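You operate a simulated robot arm through the tools that you are given. There is no shell and no other tool. Be economical: measure what you need, move in short steps, check, and stop when the job is done.

The job below is to be done with a simulated robot arm. You get a single attempt, and the scene is never put back.

Task
Fetch the cardboard tube and stand it on the spot 2 of the small pallet. Take the tall beaker on the top of the carton table and put it away on the can ledge. Take the wiping pad on the burner table top and put it away on the top of the can bench. Put the dial thermometer on the top of the front drum a. Fetch the collared bottle marked "pink" from the can ledge and stand it in the fl tub. Put the round bottle on the top of the steel table away on the filling table top. Open the upper glove drawer. Do these in any order. Set down upright: cardboard tube, tall beaker, dial thermometer, collared bottle, round bottle.

It is judged by the outcome, as a careful person would: the job done as asked, and still so three seconds after it is handed in. It fails if anything else is knocked over, pushed out of place, dropped, spilled or broken.

Robot
A 6-joint arm with a fingered hand on a trunk, on a base that drives. Base frame: it is fixed to the floor where the robot stands at the start and does not move with it; the origin is under the middle of the robot, x ahead of it, y to its left, z up. Readings come in mm, degrees, newtons and seconds.
With the tool pointing down near the work surface it reaches from about 100 to 440 mm from the robot's upright axis, wherever it stands. Its first joint turns from -166.0 to 166.0 degrees. Places, roughly: can ledge [7700, -6500, 500]; cardboard tube (5x5x11 cm) [500, 200, 800]; collared bottle [7500, -6500, 500]; dial thermometer [7250, -6500, 500]; filling table top [7000, -100, 400]; round bottle [1000, -7250, 750]; spot 2 of the small pallet (17x16 cm) [500, -280, 780]; tall beaker [3500, -250, 750]; top of the can bench [2900, -7200, 700]; top of the front drum A (26x26 cm) [10900, -7000, 740]; tub (24x33 cm) [3760, -6920, 720]; upper glove drawer [7500, 2600, 1000]; wiping pad (7x10x3 cm) [6000, -6800, 700]. Payload 3.1 kg.
Tool frame: the origin (TCP) lies between the finger pads and is the grasp point; the fingertips stand 22 mm ahead of it; z points along the fingers, y is the line along which they close. Largest opening 132 mm; the body of the gripper starts 60 mm behind the TCP. The gripper is a hand of 4 fingers: y runs from the thumb to the fingers, the wrist lies at [0, 0, -218] in the tool frame.
Orientation is that of the tool frame in the base frame, as [roll, pitch, yaw] about the fixed x, y, z axes, in that order (R = Rz(yaw) Ry(pitch) Rx(roll)). With the fingers straight down and closing along the base's y, the tool's x points along the base's -x, its y along +y and its z along -z.

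Tools
- The arm moves only by the tool servo_tool. Its argument "commands" is a list that holds one entry, the list of rows, each a list of 6 numbers: the shift along the base's x, y, z in mm, then the turn, a rotation vector about the base's x, y, z in degrees. In form: [[[tx, ty, tz, ax, ay, az], ...]]. A call has 1 to 10 rows; each row is the pose to reach, as a shift and turn from the pose commanded when the call began. A row lasts 0.2 s, in which the tool goes at most 50 mm and 8.6 degrees; a call with a longer step from one row to the next is refused whole. A pose out of reach is approached as far as the arm can. The call stops where the force on the tool passes 40 N (or 10 N more than at its start, if that is more) or the arm is blocked; 0.2 s more then pass. In this call time passes only in rows, and 0.2 s behind the last. It gives the time, the measured TCP pose, the force on the tool (base axes), the opening and the grip force at its end, in the units of the frame above (readings bear some noise), with the torque about the TCP (base axes, N m) and any sound that the robot's microphone picked up, and new pictures: "views" is both (left out), scene, wrist or none.
- Cameras (640 x 400 px; columns grow to the right, rows downward): "scene" is now at [-3.3, 128.3, 1544.3]; the picture's right is [-0.24, -0.97, 0.00], its down [-0.78, 0.19, -0.59] and it looks along [0.57, -0.14, -0.81] (base axes); focal length 294 px, centre (320, 200). "wrist" rides on the gripper at [53, -53, -84] in the tool frame; the picture's right is [0.71, 0.71, 0.00], its down [-0.53, 0.53, -0.67] and it looks along [-0.47, 0.47, 0.74] (tool axes); focal length 247 px, centre (320, 200). There is no depth. A picture from a camera that has moved, and an enlarged one, comes with that camera's place and axes in the base frame and with its lens. The place of the scene camera against the robot may be out by one fixed shift of up to 25 mm in any direction.
- slide_trunk(by): slides the trunk up (or, below 0, down) by that many mm; the arm and the scene camera ride with it, the base frame stays. It gives what a move gives, with no picture.
- drive_base(legs): drives the robot by 1 to 6 legs, each [ahead, left, turn to the left] in mm, mm and degrees, along the robot's own axes; the way and the turn of a leg run together, so that a leg with both is an arc; at most 1500 mm and 180 degrees a leg. The arm and the cameras ride along, it lands a little off, and it stops where it bumps. It gives what a move gives, and a new picture of the scene camera.
- set_fingers(finger1, finger2, finger3, thumb_bend): sets how far each is bent, from 0 (flat) to 1 (curled in); at 0.3 the hand is open as for a grip, at 0.7 the pads meet at the TCP. One left out holds its place. A second passes; each finger stops where it meets its share of the squeeze, and holds until it gets a number again. It is the only way to open and close the hand. It gives what a move gives, with no picture; readings hold the bend of each and the force on the fingers (four entries, about 0 where the hand has none), thumb and palm.
- turn_head(pan, tilt): turns the head with the scene camera to pan (to the left, within 155 degrees either way) and tilt (down, from -29 to 69), counted from straight ahead of the robot. It gives what a move gives, and a new picture of the scene camera.
- zoom(camera, box): a new picture of the part [left, top, right, bottom] of that camera's present view, enlarged. No time passes.
- job_done(): hands the job in; it is judged then, once.

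Work in short steps. Places have to be worked out from the pictures, the camera data and where the tool is seen: move nearer, look again, correct. Check each grasp and each placing, and mend what went wrong. You have 196 turns and 260 pictures in all, those below and enlarged ones among them. Open the gripper and draw the arm clear of the work before you hand the job in, unless the task says otherwise; then end with one line.

The tools are called after ">>>" by a JSON object that holds its "fn" and its "kwargs". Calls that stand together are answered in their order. servo_tool: Moves the arm, as the interface text tells. Its arguments: {"type":"object","properties":{"commands":{"type":"array"},"views":{"type":"string","enum":["both","scene","wrist","none"]}},"required":["commands"]} The other tools are called the same way: slide_trunk (by) slides the trunk up or down; set_fingers (finger1, finger2, finger3, thumb_bend) moves the fingers one by one; drive_base (legs) drives the base; turn_head (pan, tilt) turns the head that bears the scene camera; zoom (camera, box) takes an enlarged picture of a part of a camera's view; job_done () hands the job in.

At the start:

```text
time_s: 0.0
tool_pos: [383.7, 7.1, 1077.7]
tcp_rot: [-180.0, 0.0, -180.0]
wrist_force: [-0.8, -0.6, 1.0]
moment: [0.04, 0.02, -0.03]
grip_width: 131.8
gripper_force: 0.1
shape: jaw
bend: [0.3, 0.3, 0.3, 0.3]
finger forces: [0.0, 0.0, 0.0, 0.1, 0.0, 0.1]
trunk travel left (down, up): [-225.0, 161.0]
robot x, y, heading: [1.2, 0.5, 0.2]
head pan, tilt: [-13.9, 53.7]
```

scene: 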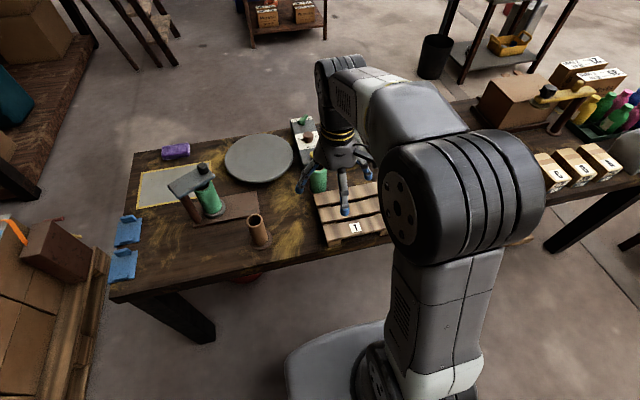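
wrist: 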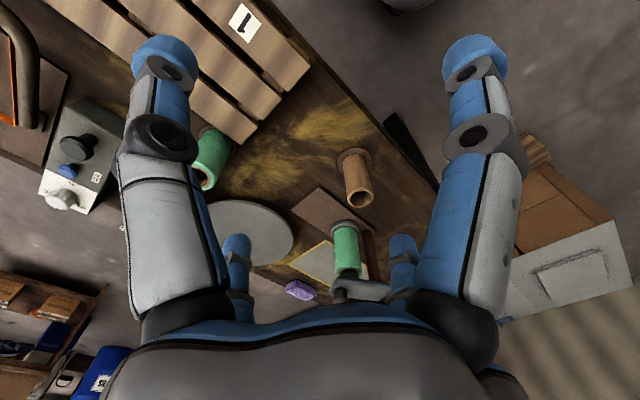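

The brown tube seems to be near (460–500, 200); the arm hides the pallet. I look closer at both from here.

>>> {"fn": "zoom", "kwargs": {"camera": "scene", "box": [200, 100, 420, 270]}}

>>> {"fn": "turn_head", "kwargs": {"pan": -50, "tilt": 50}}

```text
2.35 times, centred on (310, 185) of scene
camera zoom: at [-3.3, 128.3, 1544.3], right [-0.24, -0.97, 0.0], down [-0.78, 0.19, -0.59], along [0.57, -0.14, -0.81], focal length 692 px, centre (344, 235)
```

zoom: 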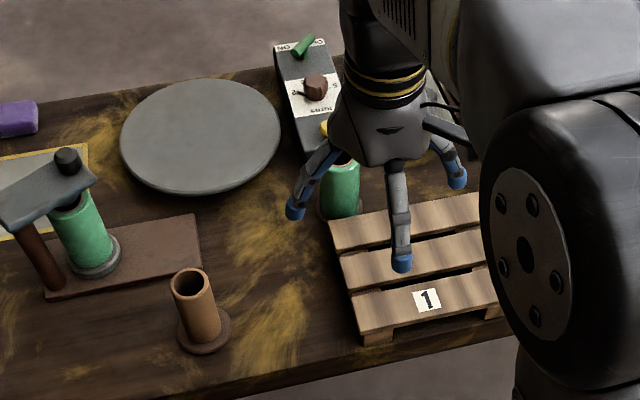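

```text
time_s: 1.0
tool_pos: [382.7, 6.9, 1076.2]
tcp_rot: [-180.0, 0.0, 179.9]
wrist_force: [0.6, 0.1, -0.2]
moment: [0.04, 0.04, -0.03]
grip_width: 131.8
gripper_force: 0.1
shape: jaw
bend: [0.3, 0.3, 0.3, 0.3]
finger forces: [0.1, 0.1, 0.1, 0.0, 0.1, 0.1]
trunk travel left (down, up): [-225.0, 161.0]
robot x, y, heading: [3.4, -1.6, 0.1]
head pan, tilt: [-50.0, 50.0]
camera scene: at [-24.9, 87.0, 1549.2], right [-0.77, -0.64, 0.0], down [-0.49, 0.59, -0.64], along [0.41, -0.49, -0.77], focal length 294 px, centre (320, 200)
```

scene: 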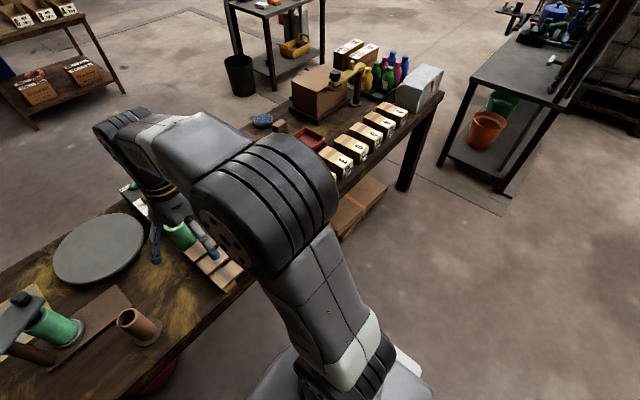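

Table top z≈750, tube at about (453, 200), out of reach from here. I drive 60 ahead and 195 left, so the tool comes over the tube, with the head looking down at it.

>>> {"fn": "drive_base", "kwargs": {"legs": [[60, 195, 0]]}}

>>> {"fn": "turn_head", "kwargs": {"pan": -20, "tilt": 55}}

>>> {"fn": "set_fingers", "kwargs": {"finger1": 0.4, "finger2": 0.4, "finger3": 0.4, "thumb_bend": 0.4}}

>>> {"fn": "zoom", "kwargs": {"camera": "wrist", "box": [0, 0, 640, 400]}}

```text
time_s: 2.6
tool_pos: [443.2, 204.5, 1076.9]
tcp_rot: [-179.9, -0.1, -180.0]
wrist_force: [0.0, 0.5, -0.3]
moment: [-0.04, 0.0, 0.02]
grip_width: 131.9
gripper_force: 0.0
shape: jaw
bend: [0.3, 0.3, 0.3, 0.3]
finger forces: [0.1, 0.0, 0.1, 0.0, 0.0, 0.0]
trunk travel left (down, up): [-225.0, 161.0]
robot x, y, heading: [57.5, 193.9, 0.2]
head pan, tilt: [-50.0, 50.0]
camera scene: at [35.6, 285.2, 1549.2], right [-0.77, -0.64, 0.0], down [-0.49, 0.59, -0.64], along [0.41, -0.49, -0.77], focal length 294 px, centre (320, 200)
```

scene: 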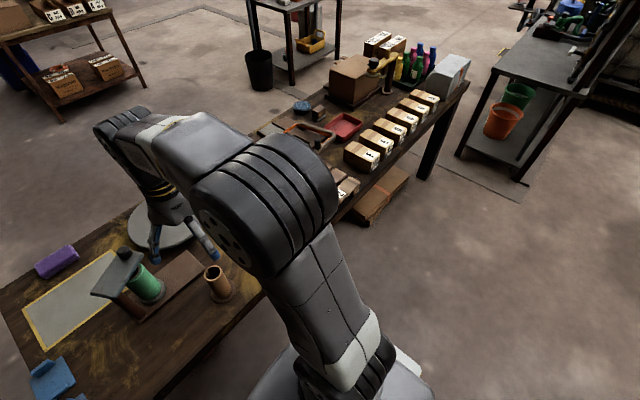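

```text
time_s: 3.6
tool_pos: [443.1, 203.5, 1078.7]
tcp_rot: [180.0, 0.0, -180.0]
wrist_force: [0.4, 0.6, -0.2]
moment: [-0.03, 0.02, 0.01]
grip_width: 131.9
gripper_force: 0.1
shape: jaw
bend: [0.3, 0.3, 0.3, 0.3]
finger forces: [0.0, 0.1, 0.1, 0.1, 0.0, 0.0]
trunk travel left (down, up): [-225.0, 161.0]
robot x, y, heading: [64.2, 196.2, 0.4]
head pan, tilt: [-20.0, 55.0]
camera scene: at [53.4, 318.1, 1542.7], right [-0.34, -0.94, 0.0], down [-0.77, 0.28, -0.57], along [0.54, -0.2, -0.82], focal length 294 px, centre (320, 200)
```

scene: 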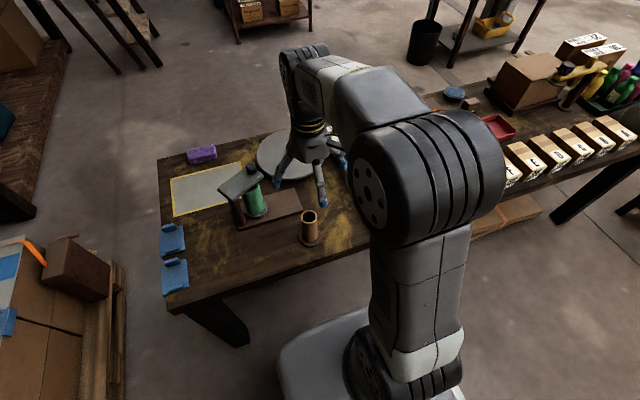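

```text
time_s: 4.6
tool_pos: [441.9, 202.5, 1079.1]
tcp_rot: [-180.0, -0.1, -180.0]
wrist_force: [0.3, 0.7, -0.5]
moment: [-0.03, 0.01, 0.02]
grip_width: 65.0
gripper_force: 0.1
shape: fingers
bend: [0.4, 0.4, 0.4, 0.4]
finger forces: [0.0, 0.0, 0.0, 0.1, 0.2, 0.1]
trunk travel left (down, up): [-225.0, 161.0]
robot x, y, heading: [61.0, 195.7, -0.3]
head pan, tilt: [-20.0, 55.0]
```

```text
1.00 times, centred on (320, 200) of wrist (not enlarged: the box is as wide or as high as the picture)
camera zoom: at [389.1, 150.9, 1162.1], right [-0.71, 0.71, 0.0], down [0.53, 0.53, 0.67], along [0.47, 0.47, -0.74], focal length 247 px, centre (320, 200)
```

zoom: 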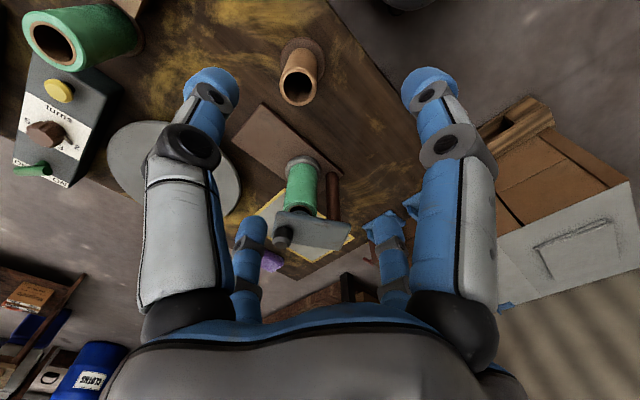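

From the wrist camera the tube stands near (468, 195). I move over it, down to z≈930, and look again.

>>> {"fn": "servo_tool", "kwargs": {"commands": [[[12, -3, -40, 0, 0, 0], [25, -7, -85, 0, 0, 0], [25, -7, -130, 0, 0, 0], [25, -7, -160, 0, 0, 0]]], "views": "wrist"}}

```text
time_s: 5.6
tool_pos: [467.7, 194.9, 917.8]
tcp_rot: [-180.0, 0.0, 179.9]
wrist_force: [0.4, -0.1, 0.4]
moment: [0.01, 0.0, -0.02]
grip_width: 65.0
gripper_force: 0.1
shape: fingers
bend: [0.4, 0.4, 0.4, 0.4]
finger forces: [0.0, 0.1, 0.0, 0.0, 0.0, 0.0]
trunk travel left (down, up): [-225.0, 161.0]
robot x, y, heading: [62.4, 197.3, -0.0]
head pan, tilt: [-20.0, 55.0]
camera wrist: at [414.1, 143.1, 1001.8], right [-0.71, 0.71, 0.0], down [0.53, 0.53, 0.67], along [0.47, 0.47, -0.74], focal length 247 px, centre (320, 200)
```

wrist: 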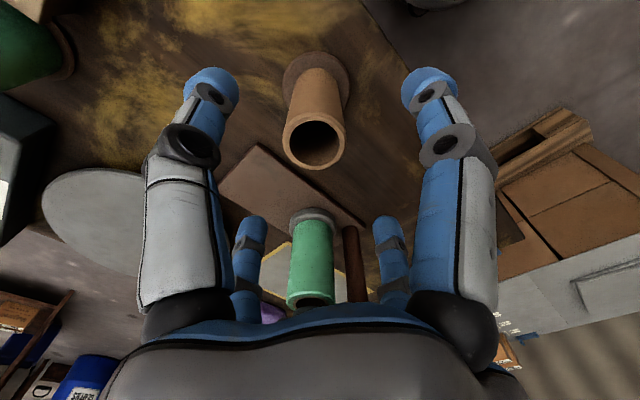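

The tube is centred at (467, 193). I widen the fingers slightly and descend around it to z≈808.

>>> {"fn": "set_fingers", "kwargs": {"finger1": 0.37, "finger2": 0.37, "finger3": 0.37, "thumb_bend": 0.37}}

>>> {"fn": "servo_tool", "kwargs": {"commands": [[[0, -2, -30, 0, 0, 0], [0, -2, -60, 0, 0, 0], [0, -2, -90, 0, 0, 0], [0, -2, -110, 0, 0, 0]]], "views": "both"}}

```text
time_s: 6.6
tool_pos: [467.7, 197.4, 918.5]
tcp_rot: [180.0, -0.1, 179.9]
wrist_force: [0.2, 0.3, -0.3]
moment: [0.0, 0.0, 0.0]
grip_width: 71.6
gripper_force: 0.1
shape: fingers
bend: [0.37, 0.37, 0.37, 0.37]
finger forces: [0.0, 0.0, 0.0, 0.1, 0.0, 0.0]
trunk travel left (down, up): [-225.0, 161.0]
robot x, y, heading: [61.3, 195.9, 0.0]
head pan, tilt: [-20.0, 55.0]
```

```text
time_s: 7.6
tool_pos: [467.2, 193.5, 807.4]
tcp_rot: [179.9, -0.1, 179.9]
wrist_force: [-0.3, -0.1, -0.6]
moment: [-0.01, 0.02, -0.02]
grip_width: 71.6
gripper_force: 0.0
shape: fingers
bend: [0.37, 0.37, 0.37, 0.37]
finger forces: [0.0, 0.0, 0.0, 0.0, 0.0, 0.0]
trunk travel left (down, up): [-225.0, 161.0]
robot x, y, heading: [63.3, 196.6, -0.2]
head pan, tilt: [-20.0, 55.0]
camera scene: at [53.6, 318.1, 1542.7], right [-0.34, -0.94, 0.0], down [-0.77, 0.28, -0.57], along [0.54, -0.2, -0.82], focal length 294 px, centre (320, 200)
camera wrist: at [413.5, 141.3, 891.6], right [-0.71, 0.71, 0.0], down [0.53, 0.53, 0.67], along [0.47, 0.47, -0.74], focal length 247 px, centre (320, 200)
```

scene: 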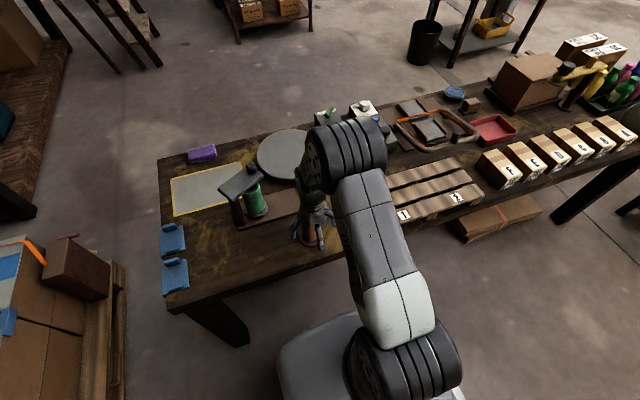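
wrist: 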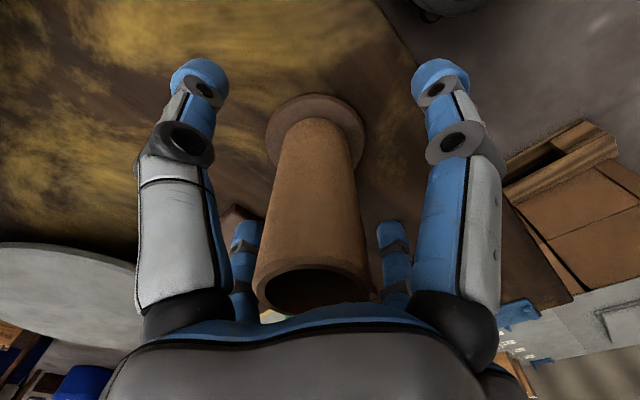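

The tube stands centred between the fingers. I close all four and lift 30 mm.

>>> {"fn": "set_fingers", "kwargs": {"finger1": 0.65, "finger2": 0.65, "finger3": 0.65, "thumb_bend": 0.65}}

>>> {"fn": "servo_tool", "kwargs": {"commands": [[[0, 0, 20, 0, 0, 0], [0, 0, 60, 0, 0, 0], [0, 0, 100, 0, 0, 0], [0, 0, 140, 0, 0, 0]]], "views": "wrist"}}

```text
time_s: 8.6
tool_pos: [466.9, 193.2, 808.6]
tcp_rot: [-180.0, 0.0, 179.9]
wrist_force: [1.1, -0.1, 0.1]
moment: [-0.01, -0.04, -0.03]
grip_width: 17.3
gripper_force: 11.6
shape: fingers
bend: [0.6, 0.55, 0.55, 0.61]
finger forces: [3.7, 7.5, 7.4, 0.0, 4.9, 0.0]
trunk travel left (down, up): [-225.0, 161.0]
robot x, y, heading: [60.4, 199.9, -0.0]
head pan, tilt: [-20.0, 55.0]
```

```text
time_s: 9.6
tool_pos: [467.4, 192.9, 948.5]
tcp_rot: [180.0, 0.0, -180.0]
wrist_force: [1.0, -0.7, -0.6]
moment: [0.04, 0.03, 0.01]
grip_width: 17.2
gripper_force: 11.4
shape: fingers
bend: [0.6, 0.55, 0.55, 0.61]
finger forces: [3.9, 7.5, 7.3, 0.0, 4.9, 0.1]
trunk travel left (down, up): [-225.0, 161.0]
robot x, y, heading: [58.4, 198.5, 0.1]
head pan, tilt: [-20.0, 55.0]
camera wrist: at [413.1, 141.8, 1031.7], right [-0.71, 0.71, 0.0], down [0.53, 0.53, 0.67], along [0.47, 0.47, -0.74], focal length 247 px, centre (320, 200)
```

wrist: 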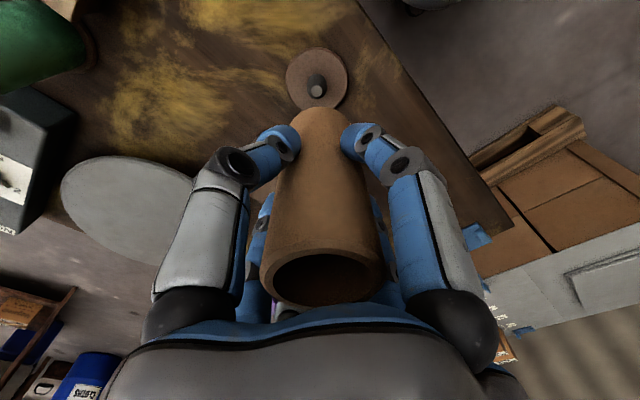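

The tube came off its peg and is held well. I drive the base right 472 and ahead 35 to bring it over spot 2, with the head turned to the left side so it can see.

>>> {"fn": "drive_base", "kwargs": {"legs": [[0, -472, 0], [35, 0, 0]]}}

>>> {"fn": "turn_head", "kwargs": {"pan": -5, "tilt": 62}}

>>> {"fn": "zoom", "kwargs": {"camera": "wrist", "box": [0, 0, 640, 400]}}

```text
time_s: 12.9
tool_pos: [502.1, -279.0, 946.4]
tcp_rot: [180.0, -0.1, 179.9]
wrist_force: [0.2, -0.7, -1.3]
moment: [0.01, 0.0, 0.0]
grip_width: 17.2
gripper_force: 11.5
shape: fingers
bend: [0.6, 0.55, 0.55, 0.61]
finger forces: [3.8, 7.4, 7.2, 0.0, 4.9, 0.0]
trunk travel left (down, up): [-225.0, 161.0]
robot x, y, heading: [95.7, -275.4, -0.1]
head pan, tilt: [-20.0, 55.0]
camera scene: at [89.9, -155.8, 1542.7], right [-0.34, -0.94, 0.0], down [-0.77, 0.28, -0.57], along [0.54, -0.2, -0.82], focal length 294 px, centre (320, 200)
```

scene: 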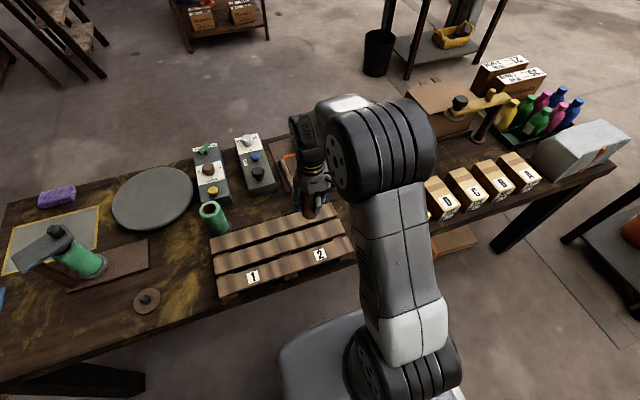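

```text
time_s: 13.6
tool_pos: [500.6, -280.4, 947.2]
tcp_rot: [-179.9, 0.0, 179.8]
wrist_force: [0.5, 0.5, 0.3]
moment: [0.0, 0.01, -0.05]
grip_width: 17.2
gripper_force: 11.5
shape: fingers
bend: [0.6, 0.55, 0.55, 0.61]
finger forces: [3.8, 7.5, 7.2, 0.1, 5.0, 0.1]
trunk travel left (down, up): [-225.0, 161.0]
robot x, y, heading: [93.6, -280.6, 0.0]
head pan, tilt: [-5.0, 62.0]
camera scene: at [83.6, -136.7, 1534.4], right [-0.09, -1.0, 0.0], down [-0.88, 0.08, -0.47], along [0.47, -0.04, -0.88], focal length 294 px, centre (320, 200)
```

scene: 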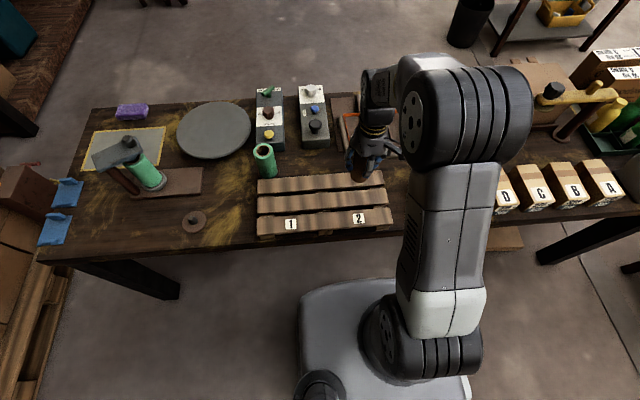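

```text
1.00 times, centred on (320, 200) of wrist (not enlarged: the box is as wide or as high as the picture)
camera zoom: at [447.2, -332.5, 1031.0], right [-0.71, 0.71, 0.0], down [0.53, 0.53, 0.67], along [0.47, 0.47, -0.74], focal length 247 px, centre (320, 200)
```

zoom: 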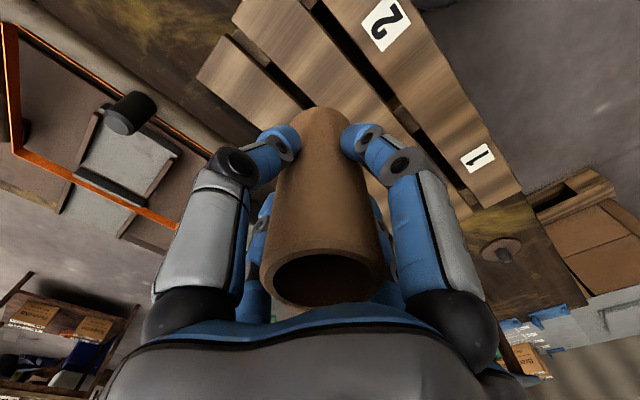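

The pallet spans x≈400–573, and label 2 sits at y≈-276; the middle slat is at x≈490. I shift to (490, -278) and descend to z≈845, then look.

>>> {"fn": "servo_tool", "kwargs": {"commands": [[[-6, 1, -35, 0, 0, 0], [-11, 3, -70, 0, 0, 0], [-11, 3, -100, 0, 0, 0]]], "views": "both"}}

>>> {"fn": "zoom", "kwargs": {"camera": "scene", "box": [250, 120, 430, 240]}}

```text
time_s: 14.4
tool_pos: [489.6, -276.4, 846.6]
tcp_rot: [-180.0, 0.0, 179.9]
wrist_force: [-0.8, 0.1, 0.1]
moment: [0.02, -0.02, 0.02]
grip_width: 17.1
gripper_force: 12.0
shape: fingers
bend: [0.6, 0.55, 0.55, 0.61]
finger forces: [3.8, 7.6, 7.2, 0.0, 4.9, 0.0]
trunk travel left (down, up): [-225.0, 161.0]
robot x, y, heading: [93.4, -277.2, 0.1]
head pan, tilt: [-5.0, 62.0]
camera scene: at [84.4, -136.6, 1534.4], right [-0.09, -1.0, 0.0], down [-0.88, 0.08, -0.47], along [0.47, -0.04, -0.88], focal length 294 px, centre (320, 200)
camera wrist: at [436.2, -329.5, 930.6], right [-0.71, 0.71, 0.0], down [0.53, 0.53, 0.67], along [0.47, 0.47, -0.74], focal length 247 px, centre (320, 200)
```

scene: 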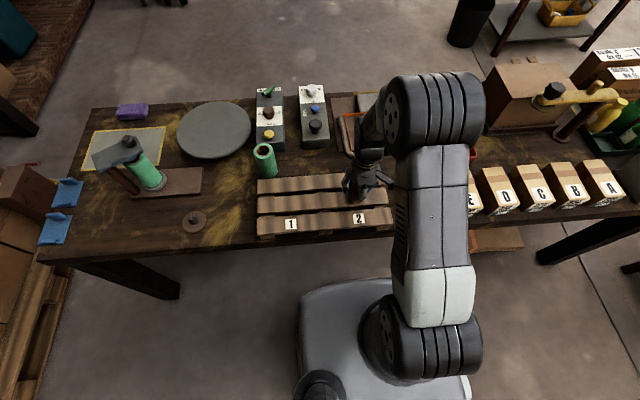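
wrist: 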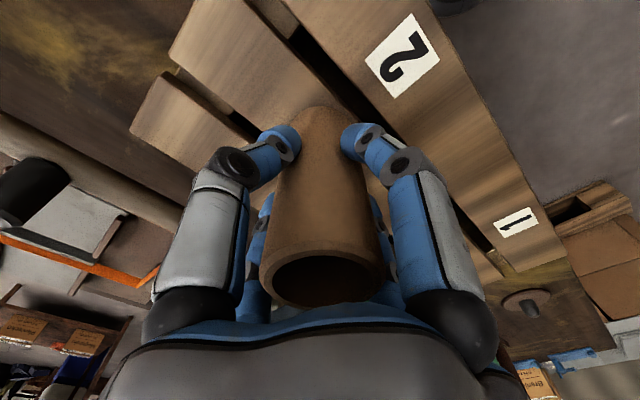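

```text
3.33 times, centred on (340, 180) of scene
camera zoom: at [84.4, -136.6, 1534.4], right [-0.09, -1.0, 0.0], down [-0.88, 0.08, -0.47], along [0.47, -0.04, -0.88], focal length 980 px, centre (253, 267)
```

zoom: 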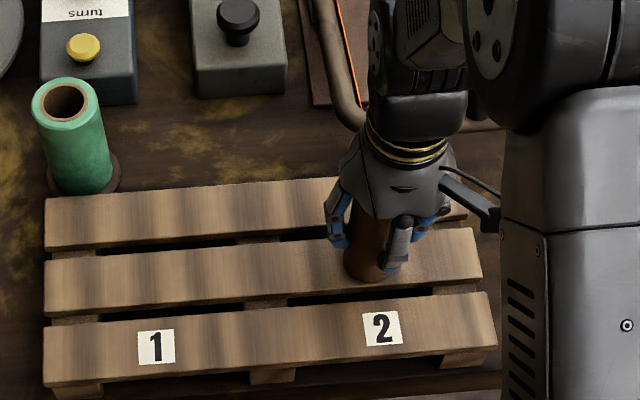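

It hangs over the middle slat behind label 2. I lower slowly until the slat pushes back.

>>> {"fn": "servo_tool", "kwargs": {"commands": [[[0, 0, -4, 0, 0, 0], [0, 0, -8, 0, 0, 0], [0, 0, -11, 0, 0, 0], [0, 0, -14, 0, 0, 0]]], "views": "wrist"}}

```text
time_s: 15.4
tool_pos: [490.9, -277.8, 833.3]
tcp_rot: [179.9, 0.2, 179.9]
wrist_force: [4.6, -0.6, 23.8]
moment: [0.12, -0.21, -0.03]
grip_width: 16.7
gripper_force: 15.5
shape: fingers
bend: [0.6, 0.55, 0.55, 0.61]
finger forces: [5.4, 10.0, 8.7, 0.1, 6.6, 0.0]
trunk travel left (down, up): [-225.0, 161.0]
robot x, y, heading: [96.8, -279.7, -0.1]
head pan, tilt: [-5.0, 62.0]
camera wrist: at [436.1, -329.8, 917.4], right [-0.71, 0.71, 0.0], down [0.52, 0.53, 0.67], along [0.48, 0.47, -0.74], focal length 247 px, centre (320, 200)
```

wrist: 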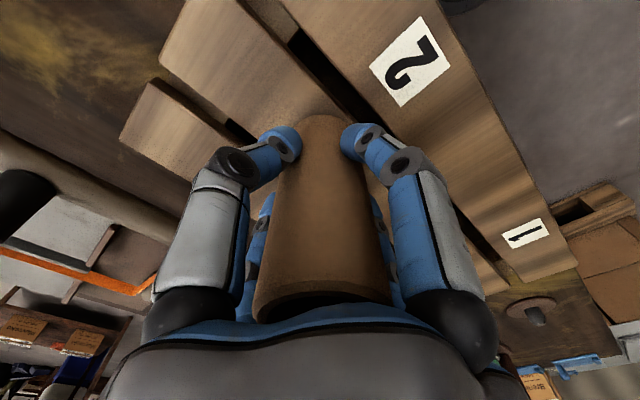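

Contact at 24 N. I ease up 1 mm, open the fingers gradually, and rise straight up.

>>> {"fn": "servo_tool", "kwargs": {"commands": [[[0, 0, 1.5, 0, 0, 0]]], "views": "none"}}

>>> {"fn": "set_fingers", "kwargs": {"finger1": 0.5, "finger2": 0.48, "finger3": 0.48, "thumb_bend": 0.5}}

>>> {"fn": "set_fingers", "kwargs": {"finger1": 0.36, "finger2": 0.36, "finger3": 0.36, "thumb_bend": 0.36}}

>>> {"fn": "servo_tool", "kwargs": {"commands": [[[0, 0, 30, 0, 0, 0], [0, 0, 70, 0, 0, 0], [0, 0, 110, 0, 0, 0], [0, 0, 150, 0, 0, 0], [0, 0, 195, 0, 0, 0]]], "views": "both"}}

```text
time_s: 15.8
tool_pos: [491.0, -278.0, 834.0]
tcp_rot: [179.9, 0.0, -180.0]
wrist_force: [6.8, -2.1, 15.3]
moment: [0.06, -0.21, -0.07]
grip_width: 16.8
gripper_force: 15.9
shape: fingers
bend: [0.6, 0.55, 0.55, 0.61]
finger forces: [4.9, 9.4, 9.1, 0.0, 6.6, 0.0]
trunk travel left (down, up): [-225.0, 161.0]
robot x, y, heading: [92.3, -278.1, -0.4]
head pan, tilt: [-5.0, 62.0]
```

```text
time_s: 16.8
tool_pos: [490.3, -276.5, 834.8]
tcp_rot: [-179.9, -0.1, 179.9]
wrist_force: [0.2, -0.2, -0.1]
moment: [0.0, -0.02, -0.01]
grip_width: 40.4
gripper_force: 0.0
shape: fingers
bend: [0.5, 0.48, 0.48, 0.5]
finger forces: [0.1, 0.0, 0.1, 0.0, 0.0, 0.0]
trunk travel left (down, up): [-225.0, 161.0]
robot x, y, heading: [94.7, -274.1, -0.1]
head pan, tilt: [-5.0, 62.0]
```

```text
time_s: 17.8
tool_pos: [490.9, -277.9, 833.6]
tcp_rot: [-180.0, 0.0, 179.9]
wrist_force: [-0.2, 0.6, 0.1]
moment: [0.01, 0.02, -0.05]
grip_width: 74.0
gripper_force: 0.0
shape: fingers
bend: [0.36, 0.36, 0.36, 0.36]
finger forces: [0.0, 0.0, 0.1, 0.0, 0.1, 0.1]
trunk travel left (down, up): [-225.0, 161.0]
robot x, y, heading: [91.6, -278.5, -0.3]
head pan, tilt: [-5.0, 62.0]
```

```text
time_s: 19.0
tool_pos: [487.9, -275.6, 1031.1]
tcp_rot: [-180.0, 0.0, 179.8]
wrist_force: [0.3, 0.6, -0.3]
moment: [-0.01, -0.02, 0.0]
grip_width: 73.8
gripper_force: 0.1
shape: fingers
bend: [0.36, 0.36, 0.36, 0.36]
finger forces: [0.0, 0.0, 0.1, 0.0, 0.1, 0.0]
trunk travel left (down, up): [-225.0, 161.0]
robot x, y, heading: [95.8, -277.5, -0.0]
head pan, tilt: [-5.0, 62.0]
camera scene: at [83.1, -136.6, 1534.4], right [-0.09, -1.0, 0.0], down [-0.88, 0.08, -0.47], along [0.47, -0.04, -0.88], focal length 294 px, centre (320, 200)
camera wrist: at [434.7, -328.5, 1113.9], right [-0.71, 0.71, 0.0], down [0.53, 0.53, 0.67], along [0.47, 0.47, -0.74], focal length 247 px, centre (320, 200)
```

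scene: 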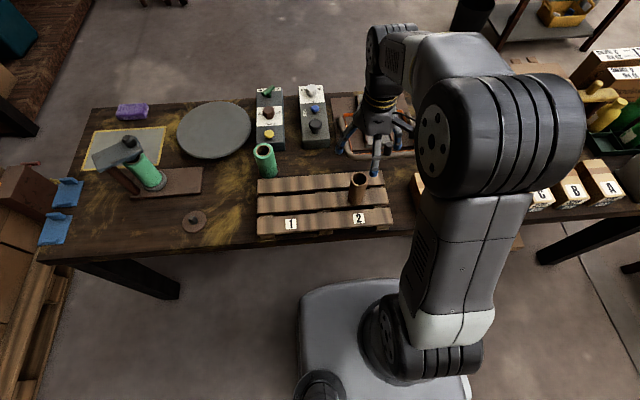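
wrist: 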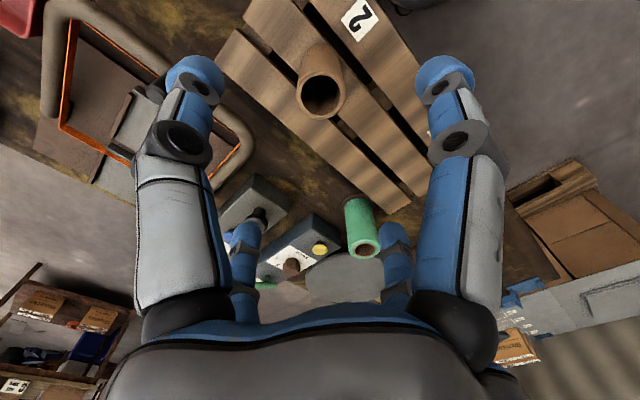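

The tube stands on spot 2. Next is the tall beaker near (3500, -250); I back off from the table, draw in the arm, and look ahead.

>>> {"fn": "drive_base", "kwargs": {"legs": [[-350, 0, 0]]}}

>>> {"fn": "servo_tool", "kwargs": {"commands": [[[-45, 0, 0, 0, 0, 0], [-90, 0, 10, 0, 0, 0], [-135, 0, 20, 0, 0, 0], [-170, 0, 30, 0, 0, 0]]], "views": "none"}}

>>> {"fn": "turn_head", "kwargs": {"pan": 0, "tilt": 15}}

>>> {"fn": "turn_head", "kwargs": {"pan": 60, "tilt": 20}}

>>> {"fn": "turn_head", "kwargs": {"pan": -70, "tilt": 20}}

```text
time_s: 21.3
tool_pos: [140.0, -275.1, 1030.5]
tcp_rot: [179.9, -0.1, -179.9]
wrist_force: [1.0, 0.1, -0.3]
moment: [0.01, -0.02, 0.04]
grip_width: 74.0
gripper_force: 0.0
shape: fingers
bend: [0.36, 0.36, 0.36, 0.36]
finger forces: [0.0, 0.0, 0.0, 0.0, 0.1, 0.0]
trunk travel left (down, up): [-225.0, 161.0]
robot x, y, heading: [-251.6, -274.8, -0.1]
head pan, tilt: [-5.0, 62.0]
camera scene: at [-266.4, -136.5, 1534.4], right [-0.09, -1.0, 0.0], down [-0.88, 0.08, -0.47], along [0.47, -0.04, -0.88], focal length 294 px, centre (320, 200)
```

scene: 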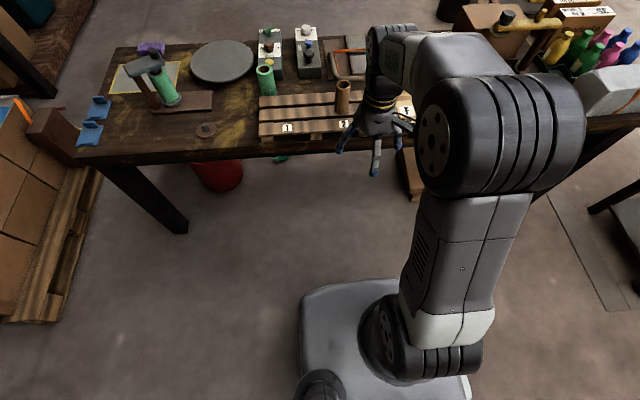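

```text
time_s: 22.3
tool_pos: [-30.0, -274.5, 1060.7]
tcp_rot: [179.9, 0.0, -179.9]
wrist_force: [-0.1, -0.2, -0.3]
moment: [0.0, -0.03, -0.02]
grip_width: 73.7
gripper_force: 0.1
shape: fingers
bend: [0.36, 0.36, 0.36, 0.36]
finger forces: [0.0, 0.1, 0.0, 0.0, 0.1, 0.0]
trunk travel left (down, up): [-225.0, 161.0]
robot x, y, heading: [-254.1, -278.9, 0.2]
head pan, tilt: [-5.0, 62.0]
```

```text
time_s: 23.4
tool_pos: [-27.5, -273.2, 1059.5]
tcp_rot: [-180.0, 0.0, -179.9]
wrist_force: [0.1, -0.2, -0.5]
moment: [-0.04, -0.01, -0.01]
grip_width: 73.8
gripper_force: 0.1
shape: fingers
bend: [0.36, 0.36, 0.36, 0.36]
finger forces: [0.1, 0.0, 0.0, 0.1, 0.1, 0.0]
trunk travel left (down, up): [-225.0, 161.0]
robot x, y, heading: [-257.4, -278.3, 0.0]
head pan, tilt: [0.0, 15.0]
camera scene: at [-236.0, -130.8, 1602.9], right [0.0, -1.0, 0.0], down [-0.26, 0.0, -0.97], along [0.97, 0.0, -0.26], focal length 294 px, centre (320, 200)
```

scene: 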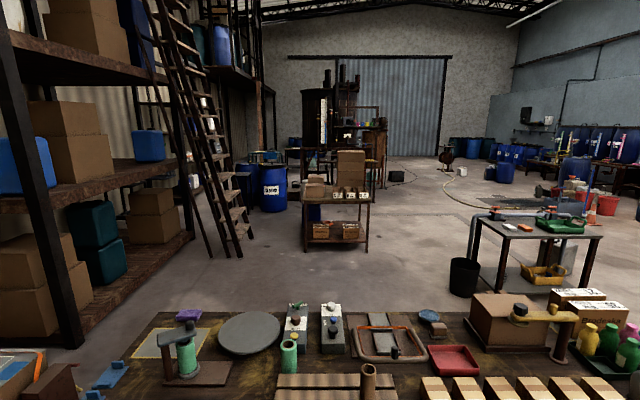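

```text
time_s: 24.7
tool_pos: [-28.4, -274.8, 1059.3]
tcp_rot: [180.0, 0.0, -179.9]
wrist_force: [-0.7, -1.2, -0.6]
moment: [-0.01, 0.02, -0.05]
grip_width: 73.8
gripper_force: 0.1
shape: fingers
bend: [0.36, 0.36, 0.36, 0.36]
finger forces: [0.0, 0.0, 0.0, 0.1, 0.1, 0.0]
trunk travel left (down, up): [-225.0, 161.0]
robot x, y, heading: [-256.0, -277.4, 0.2]
head pan, tilt: [60.0, 20.0]
camera scene: at [-282.8, -50.3, 1594.8], right [0.87, -0.5, 0.0], down [-0.17, -0.3, -0.94], along [0.47, 0.81, -0.34], focal length 294 px, centre (320, 200)
```

scene: 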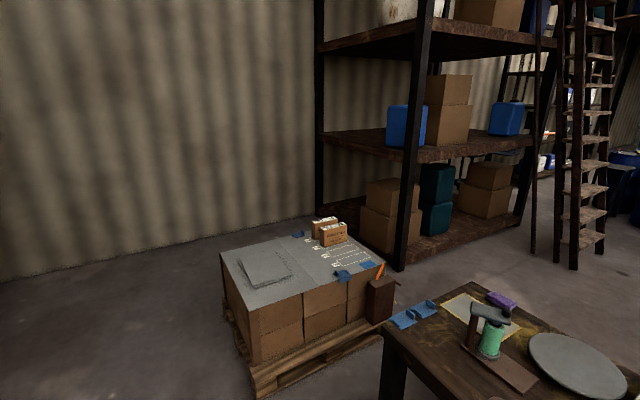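

```text
time_s: 26.9
tool_pos: [-29.0, -274.2, 1059.3]
tcp_rot: [180.0, -0.1, -179.9]
wrist_force: [0.8, -0.6, -0.6]
moment: [0.02, 0.02, -0.02]
grip_width: 73.5
gripper_force: 0.1
shape: fingers
bend: [0.36, 0.36, 0.36, 0.36]
finger forces: [0.0, 0.0, 0.1, 0.0, 0.1, 0.1]
trunk travel left (down, up): [-225.0, 161.0]
robot x, y, heading: [-256.8, -277.4, 0.1]
head pan, tilt: [-70.0, 20.0]
camera scene: at [-297.4, -218.4, 1594.8], right [-0.94, -0.34, 0.0], down [-0.12, 0.32, -0.94], along [0.32, -0.88, -0.34], focal length 294 px, centre (320, 200)
```

scene: 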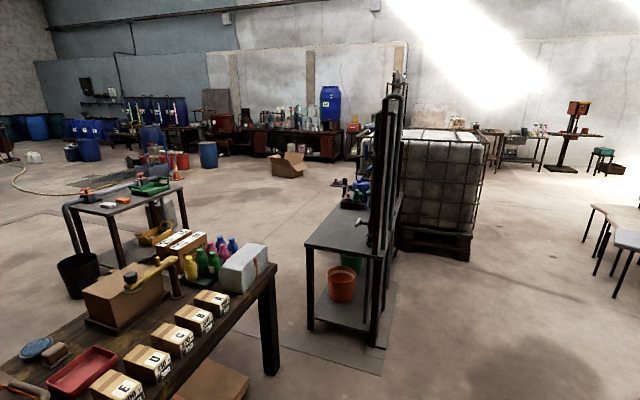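

The direct gaps beside the bench look narrow, while the far right side (x≈-1350, y≈-3200) is open. I reorder: round bottle first. I back off, turn right, and drive along the open floor.

>>> {"fn": "drive_base", "kwargs": {"legs": [[-450, 0, 0], [0, 0, -90], [700, -640, 0], [1200, 0, 0]]}}

>>> {"fn": "turn_head", "kwargs": {"pan": 0, "tilt": 15}}

>>> {"fn": "turn_head", "kwargs": {"pan": 50, "tilt": 15}}

```text
time_s: 43.6
tool_pos: [-1346.6, -2395.8, 1060.2]
tcp_rot: [-180.0, 0.0, 90.1]
wrist_force: [-0.3, -0.1, -0.4]
moment: [0.01, -0.01, -0.02]
grip_width: 73.9
gripper_force: 0.1
shape: fingers
bend: [0.36, 0.36, 0.36, 0.36]
finger forces: [0.0, 0.0, 0.1, 0.0, 0.1, 0.0]
trunk travel left (down, up): [-225.0, 161.0]
robot x, y, heading: [-1347.4, -2170.1, -89.9]
head pan, tilt: [-70.0, 20.0]
camera scene: at [-1304.0, -2143.0, 1594.8], right [-0.34, 0.94, 0.0], down [0.32, 0.12, -0.94], along [-0.88, -0.32, -0.34], focal length 294 px, centre (320, 200)
```

scene: 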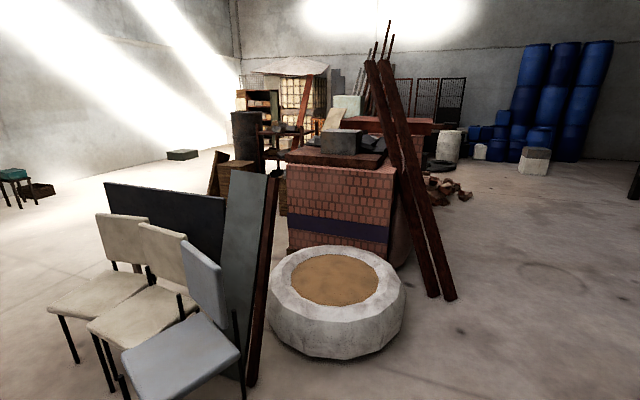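

```text
time_s: 45.0
tool_pos: [-1346.2, -2394.5, 1059.4]
tcp_rot: [-180.0, 0.0, 90.1]
wrist_force: [0.4, 0.6, 0.8]
moment: [0.0, 0.0, -0.01]
grip_width: 73.6
gripper_force: 0.1
shape: fingers
bend: [0.36, 0.36, 0.36, 0.36]
finger forces: [0.0, 0.1, 0.0, 0.0, 0.0, 0.1]
trunk travel left (down, up): [-225.0, 161.0]
robot x, y, heading: [-1350.5, -2164.7, -89.8]
head pan, tilt: [0.0, 15.0]
camera scene: at [-1216.5, -2204.0, 1603.0], right [-1.0, 0.0, 0.0], down [0.0, 0.26, -0.97], along [0.0, -0.97, -0.26], focal length 294 px, centre (320, 200)
```

scene: 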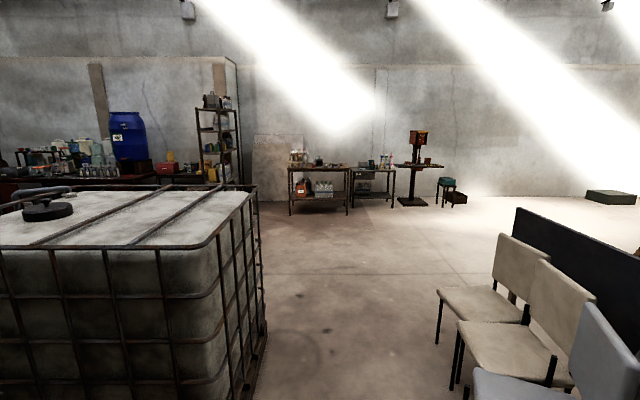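

```text
time_s: 46.2
tool_pos: [-1347.3, -2394.5, 1060.8]
tcp_rot: [-180.0, -0.1, 90.1]
wrist_force: [0.4, -0.6, -0.6]
moment: [0.03, 0.03, -0.01]
grip_width: 73.8
gripper_force: 0.1
shape: fingers
bend: [0.36, 0.36, 0.36, 0.36]
finger forces: [0.0, 0.0, 0.0, 0.0, 0.0, 0.1]
trunk travel left (down, up): [-225.0, 161.0]
robot x, y, heading: [-1345.3, -2169.9, -90.0]
head pan, tilt: [50.0, 15.0]
camera scene: at [-1145.0, -2170.6, 1603.0], right [-0.64, -0.77, 0.0], down [-0.2, 0.17, -0.97], along [0.74, -0.62, -0.26], focal length 294 px, centre (320, 200)
```

scene: 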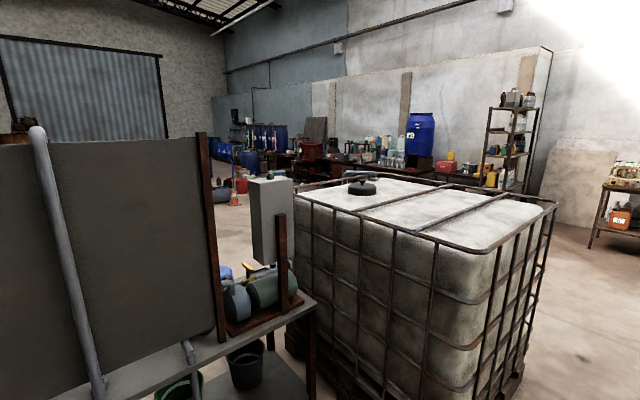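

The aisle is clear between the tank (x≈-770) and the chairs. I drive through and then diagonally toward the far wall, and look.

>>> {"fn": "drive_base", "kwargs": {"legs": [[1500, 0, 0], [1300, 0, 0], [300, 1000, 0], [100, 900, 0]]}}

>>> {"fn": "turn_head", "kwargs": {"pan": 0, "tilt": 20}}

>>> {"fn": "turn_head", "kwargs": {"pan": 60, "tilt": 15}}

```text
time_s: 69.1
tool_pos: [579.6, -5571.2, 1059.6]
tcp_rot: [-180.0, -0.1, 90.6]
wrist_force: [-0.4, 1.0, 0.2]
moment: [-0.01, 0.04, 0.01]
grip_width: 73.8
gripper_force: 0.1
shape: fingers
bend: [0.36, 0.36, 0.36, 0.36]
finger forces: [0.0, 0.1, 0.0, 0.0, 0.1, 0.0]
trunk travel left (down, up): [-225.0, 161.0]
robot x, y, heading: [574.7, -5344.1, -89.1]
head pan, tilt: [50.0, 15.0]
camera scene: at [781.0, -5345.8, 1602.9], right [-0.64, -0.77, 0.0], down [-0.2, 0.16, -0.97], along [0.75, -0.61, -0.26], focal length 294 px, centre (320, 200)
```

scene: 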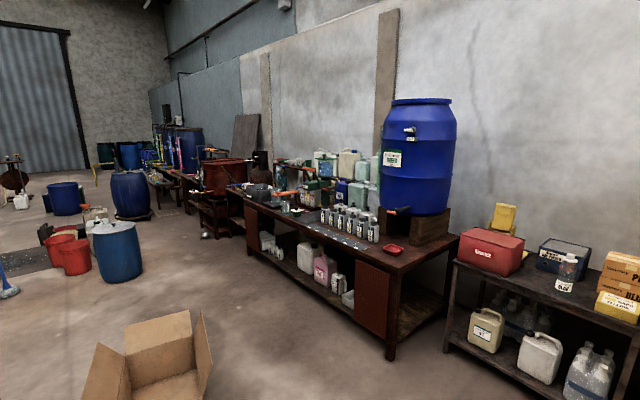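

```text
time_s: 70.3
tool_pos: [579.8, -5572.8, 1060.5]
tcp_rot: [180.0, 0.0, 90.6]
wrist_force: [-1.3, -0.4, 0.4]
moment: [0.02, 0.02, 0.01]
grip_width: 74.0
gripper_force: 0.0
shape: fingers
bend: [0.36, 0.36, 0.36, 0.36]
finger forces: [0.0, 0.1, 0.0, 0.0, 0.1, 0.0]
trunk travel left (down, up): [-225.0, 161.0]
robot x, y, heading: [574.5, -5347.8, -89.5]
head pan, tilt: [0.0, 20.0]
camera scene: at [709.3, -5379.6, 1594.8], right [-1.0, -0.01, 0.0], down [0.0, 0.34, -0.94], along [0.01, -0.94, -0.34], focal length 294 px, centre (320, 200)
```

scene: 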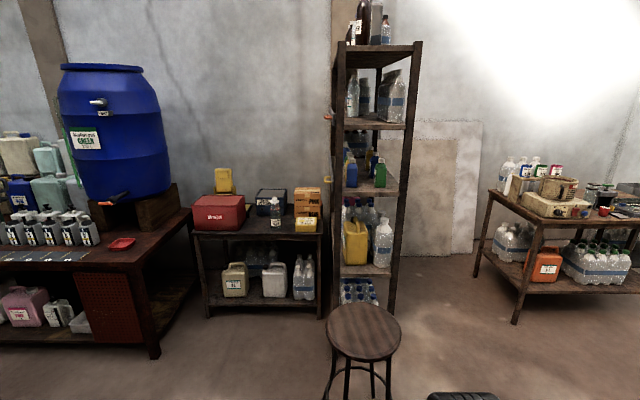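

```text
time_s: 71.6
tool_pos: [581.0, -5572.6, 1059.6]
tcp_rot: [179.9, 0.1, 90.6]
wrist_force: [0.4, 0.4, -0.3]
moment: [0.03, -0.01, 0.03]
grip_width: 73.8
gripper_force: 0.0
shape: fingers
bend: [0.36, 0.36, 0.36, 0.36]
finger forces: [0.1, 0.0, 0.0, 0.0, 0.0, 0.0]
trunk travel left (down, up): [-225.0, 161.0]
robot x, y, heading: [579.0, -5345.1, -89.5]
head pan, tilt: [60.0, 15.0]
camera scene: at [789.6, -5332.4, 1603.0], right [-0.49, -0.87, 0.0], down [-0.23, 0.13, -0.97], along [0.84, -0.48, -0.26], focal length 294 px, centre (320, 200)
```

scene: 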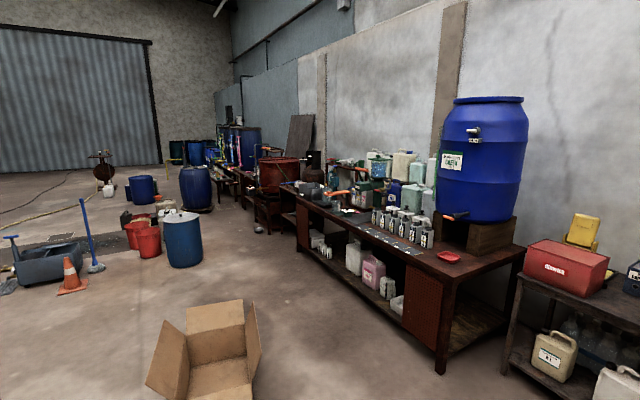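

The round bottle is the clear one on the small table, near (1037, -7212). I drive to in front of it and look closely.

>>> {"fn": "drive_base", "kwargs": {"legs": [[1050, 465, -0.5]]}}

>>> {"fn": "turn_head", "kwargs": {"pan": -10, "tilt": 50}}

```text
time_s: 75.4
tool_pos: [878.8, -6234.0, 1059.6]
tcp_rot: [-179.7, -0.2, 90.4]
wrist_force: [-0.2, -1.3, 0.5]
moment: [0.02, 0.01, 0.0]
grip_width: 73.7
gripper_force: 0.1
shape: fingers
bend: [0.36, 0.36, 0.36, 0.36]
finger forces: [0.0, 0.0, 0.1, 0.0, 0.1, 0.0]
trunk travel left (down, up): [-225.0, 161.0]
robot x, y, heading: [875.1, -6008.9, -89.7]
head pan, tilt: [60.0, 15.0]
stopped in leg 1: the robot was blocked; the commanded pose is now the measured one
camera scene: at [1091.6, -5998.2, 1602.4], right [-0.49, -0.87, 0.0], down [-0.23, 0.13, -0.96], along [0.84, -0.48, -0.26], focal length 294 px, centre (320, 200)
```

scene: 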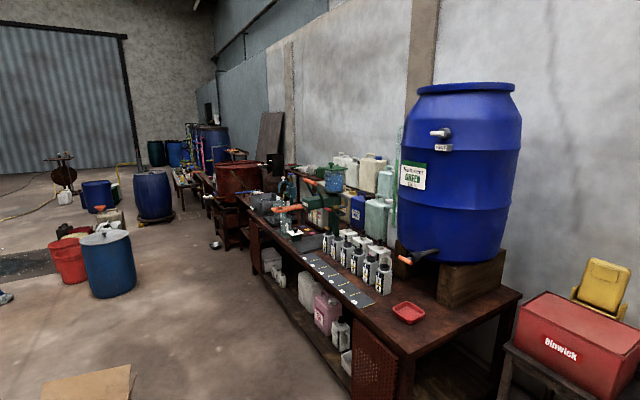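

```text
time_s: 76.8
tool_pos: [877.3, -6229.2, 1059.9]
tcp_rot: [180.0, 0.0, 90.3]
wrist_force: [-0.3, 0.1, -0.6]
moment: [0.0, 0.02, 0.02]
grip_width: 74.0
gripper_force: 0.1
shape: fingers
bend: [0.36, 0.36, 0.36, 0.36]
finger forces: [0.0, 0.0, 0.0, 0.0, 0.1, 0.0]
trunk travel left (down, up): [-225.0, 161.0]
robot x, y, heading: [873.9, -6003.3, -89.5]
head pan, tilt: [-10.0, 50.0]
camera scene: at [993.6, -6020.4, 1549.3], right [-0.99, 0.17, 0.0], down [0.13, 0.76, -0.64], along [-0.11, -0.63, -0.77], focal length 294 px, centre (320, 200)
```

scene: 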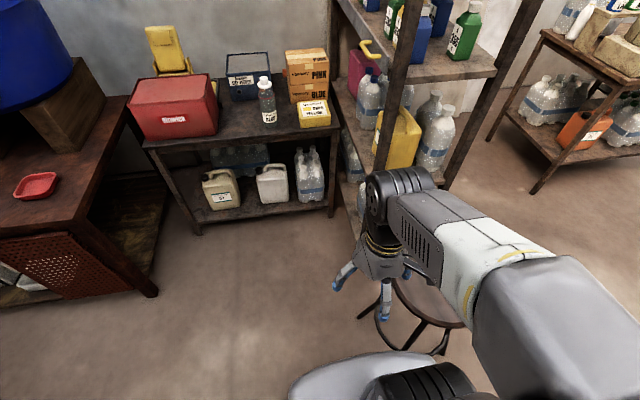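

The base touched the stool on the right; I back off a hair, shift left, then go ahead along x≈1028 to y≈-6765.

>>> {"fn": "drive_base", "kwargs": {"legs": [[-25, 0, 0], [0, 160, 0], [690, 0, 0]]}}

>>> {"fn": "turn_head", "kwargs": {"pan": -15, "tilt": 58}}

>>> {"fn": "zoom", "kwargs": {"camera": "wrist", "box": [0, 0, 640, 400]}}

```text
time_s: 82.0
tool_pos: [1040.6, -6890.7, 1059.6]
tcp_rot: [179.9, 0.0, 90.4]
wrist_force: [-0.2, 0.3, -0.1]
moment: [0.02, -0.02, 0.0]
grip_width: 73.6
gripper_force: 0.2
shape: fingers
bend: [0.36, 0.36, 0.36, 0.36]
finger forces: [0.0, 0.1, 0.1, 0.1, 0.0, 0.0]
trunk travel left (down, up): [-225.0, 161.0]
robot x, y, heading: [1037.4, -6666.4, -89.8]
head pan, tilt: [-10.0, 50.0]
camera scene: at [1157.8, -6681.7, 1549.2], right [-0.99, 0.17, 0.0], down [0.13, 0.76, -0.64], along [-0.11, -0.63, -0.77], focal length 294 px, centre (320, 200)
```

scene: 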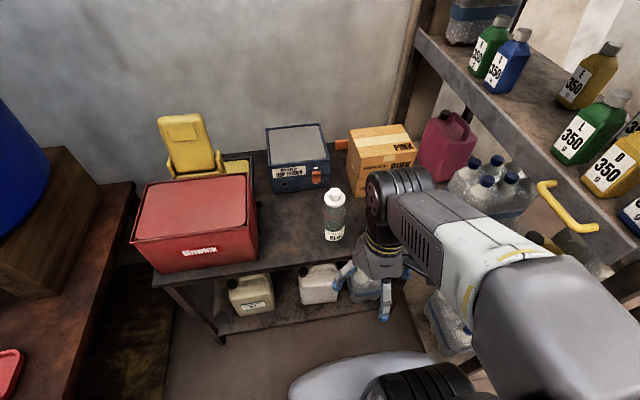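

```text
time_s: 82.7
tool_pos: [1041.9, -6889.3, 1059.9]
tcp_rot: [180.0, 0.1, 90.3]
wrist_force: [0.2, 1.1, -0.4]
moment: [0.0, 0.0, 0.04]
grip_width: 73.9
gripper_force: 0.1
shape: fingers
bend: [0.36, 0.36, 0.36, 0.36]
finger forces: [0.0, 0.0, 0.0, 0.1, 0.0, 0.0]
trunk travel left (down, up): [-225.0, 161.0]
robot x, y, heading: [1038.1, -6666.8, -89.5]
head pan, tilt: [-15.0, 58.0]
camera scene: at [1153.3, -6671.7, 1539.1], right [-0.97, 0.25, 0.0], down [0.21, 0.82, -0.53], along [-0.13, -0.51, -0.85], focal length 294 px, centre (320, 200)
```

scene: 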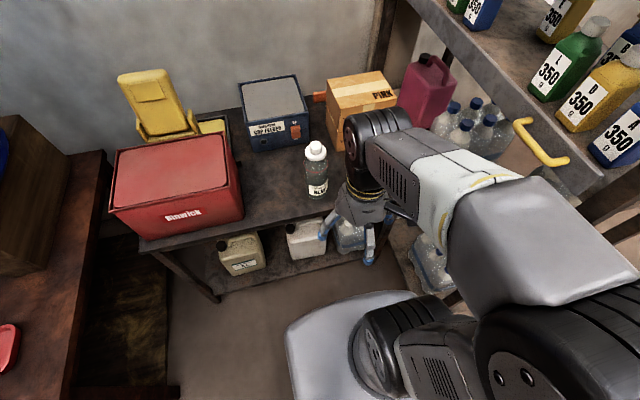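

```text
1.00 times, centred on (320, 200) of wrist (not enlarged: the box is as wide or as high as the picture)
camera zoom: at [987.5, -6836.5, 1143.9], right [0.7, 0.71, 0.0], down [0.53, -0.52, 0.67], along [0.48, -0.47, -0.74], focal length 247 px, centre (320, 200)
```

zoom: 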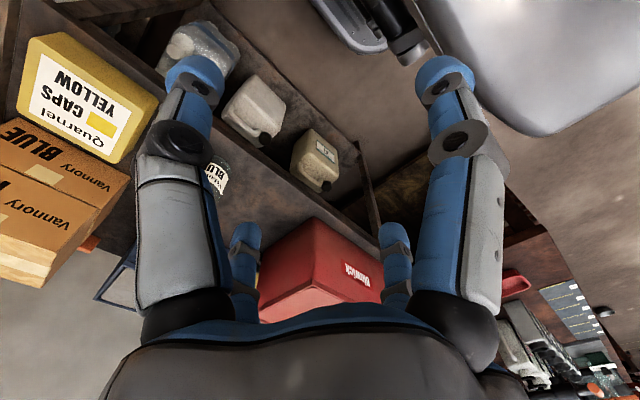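

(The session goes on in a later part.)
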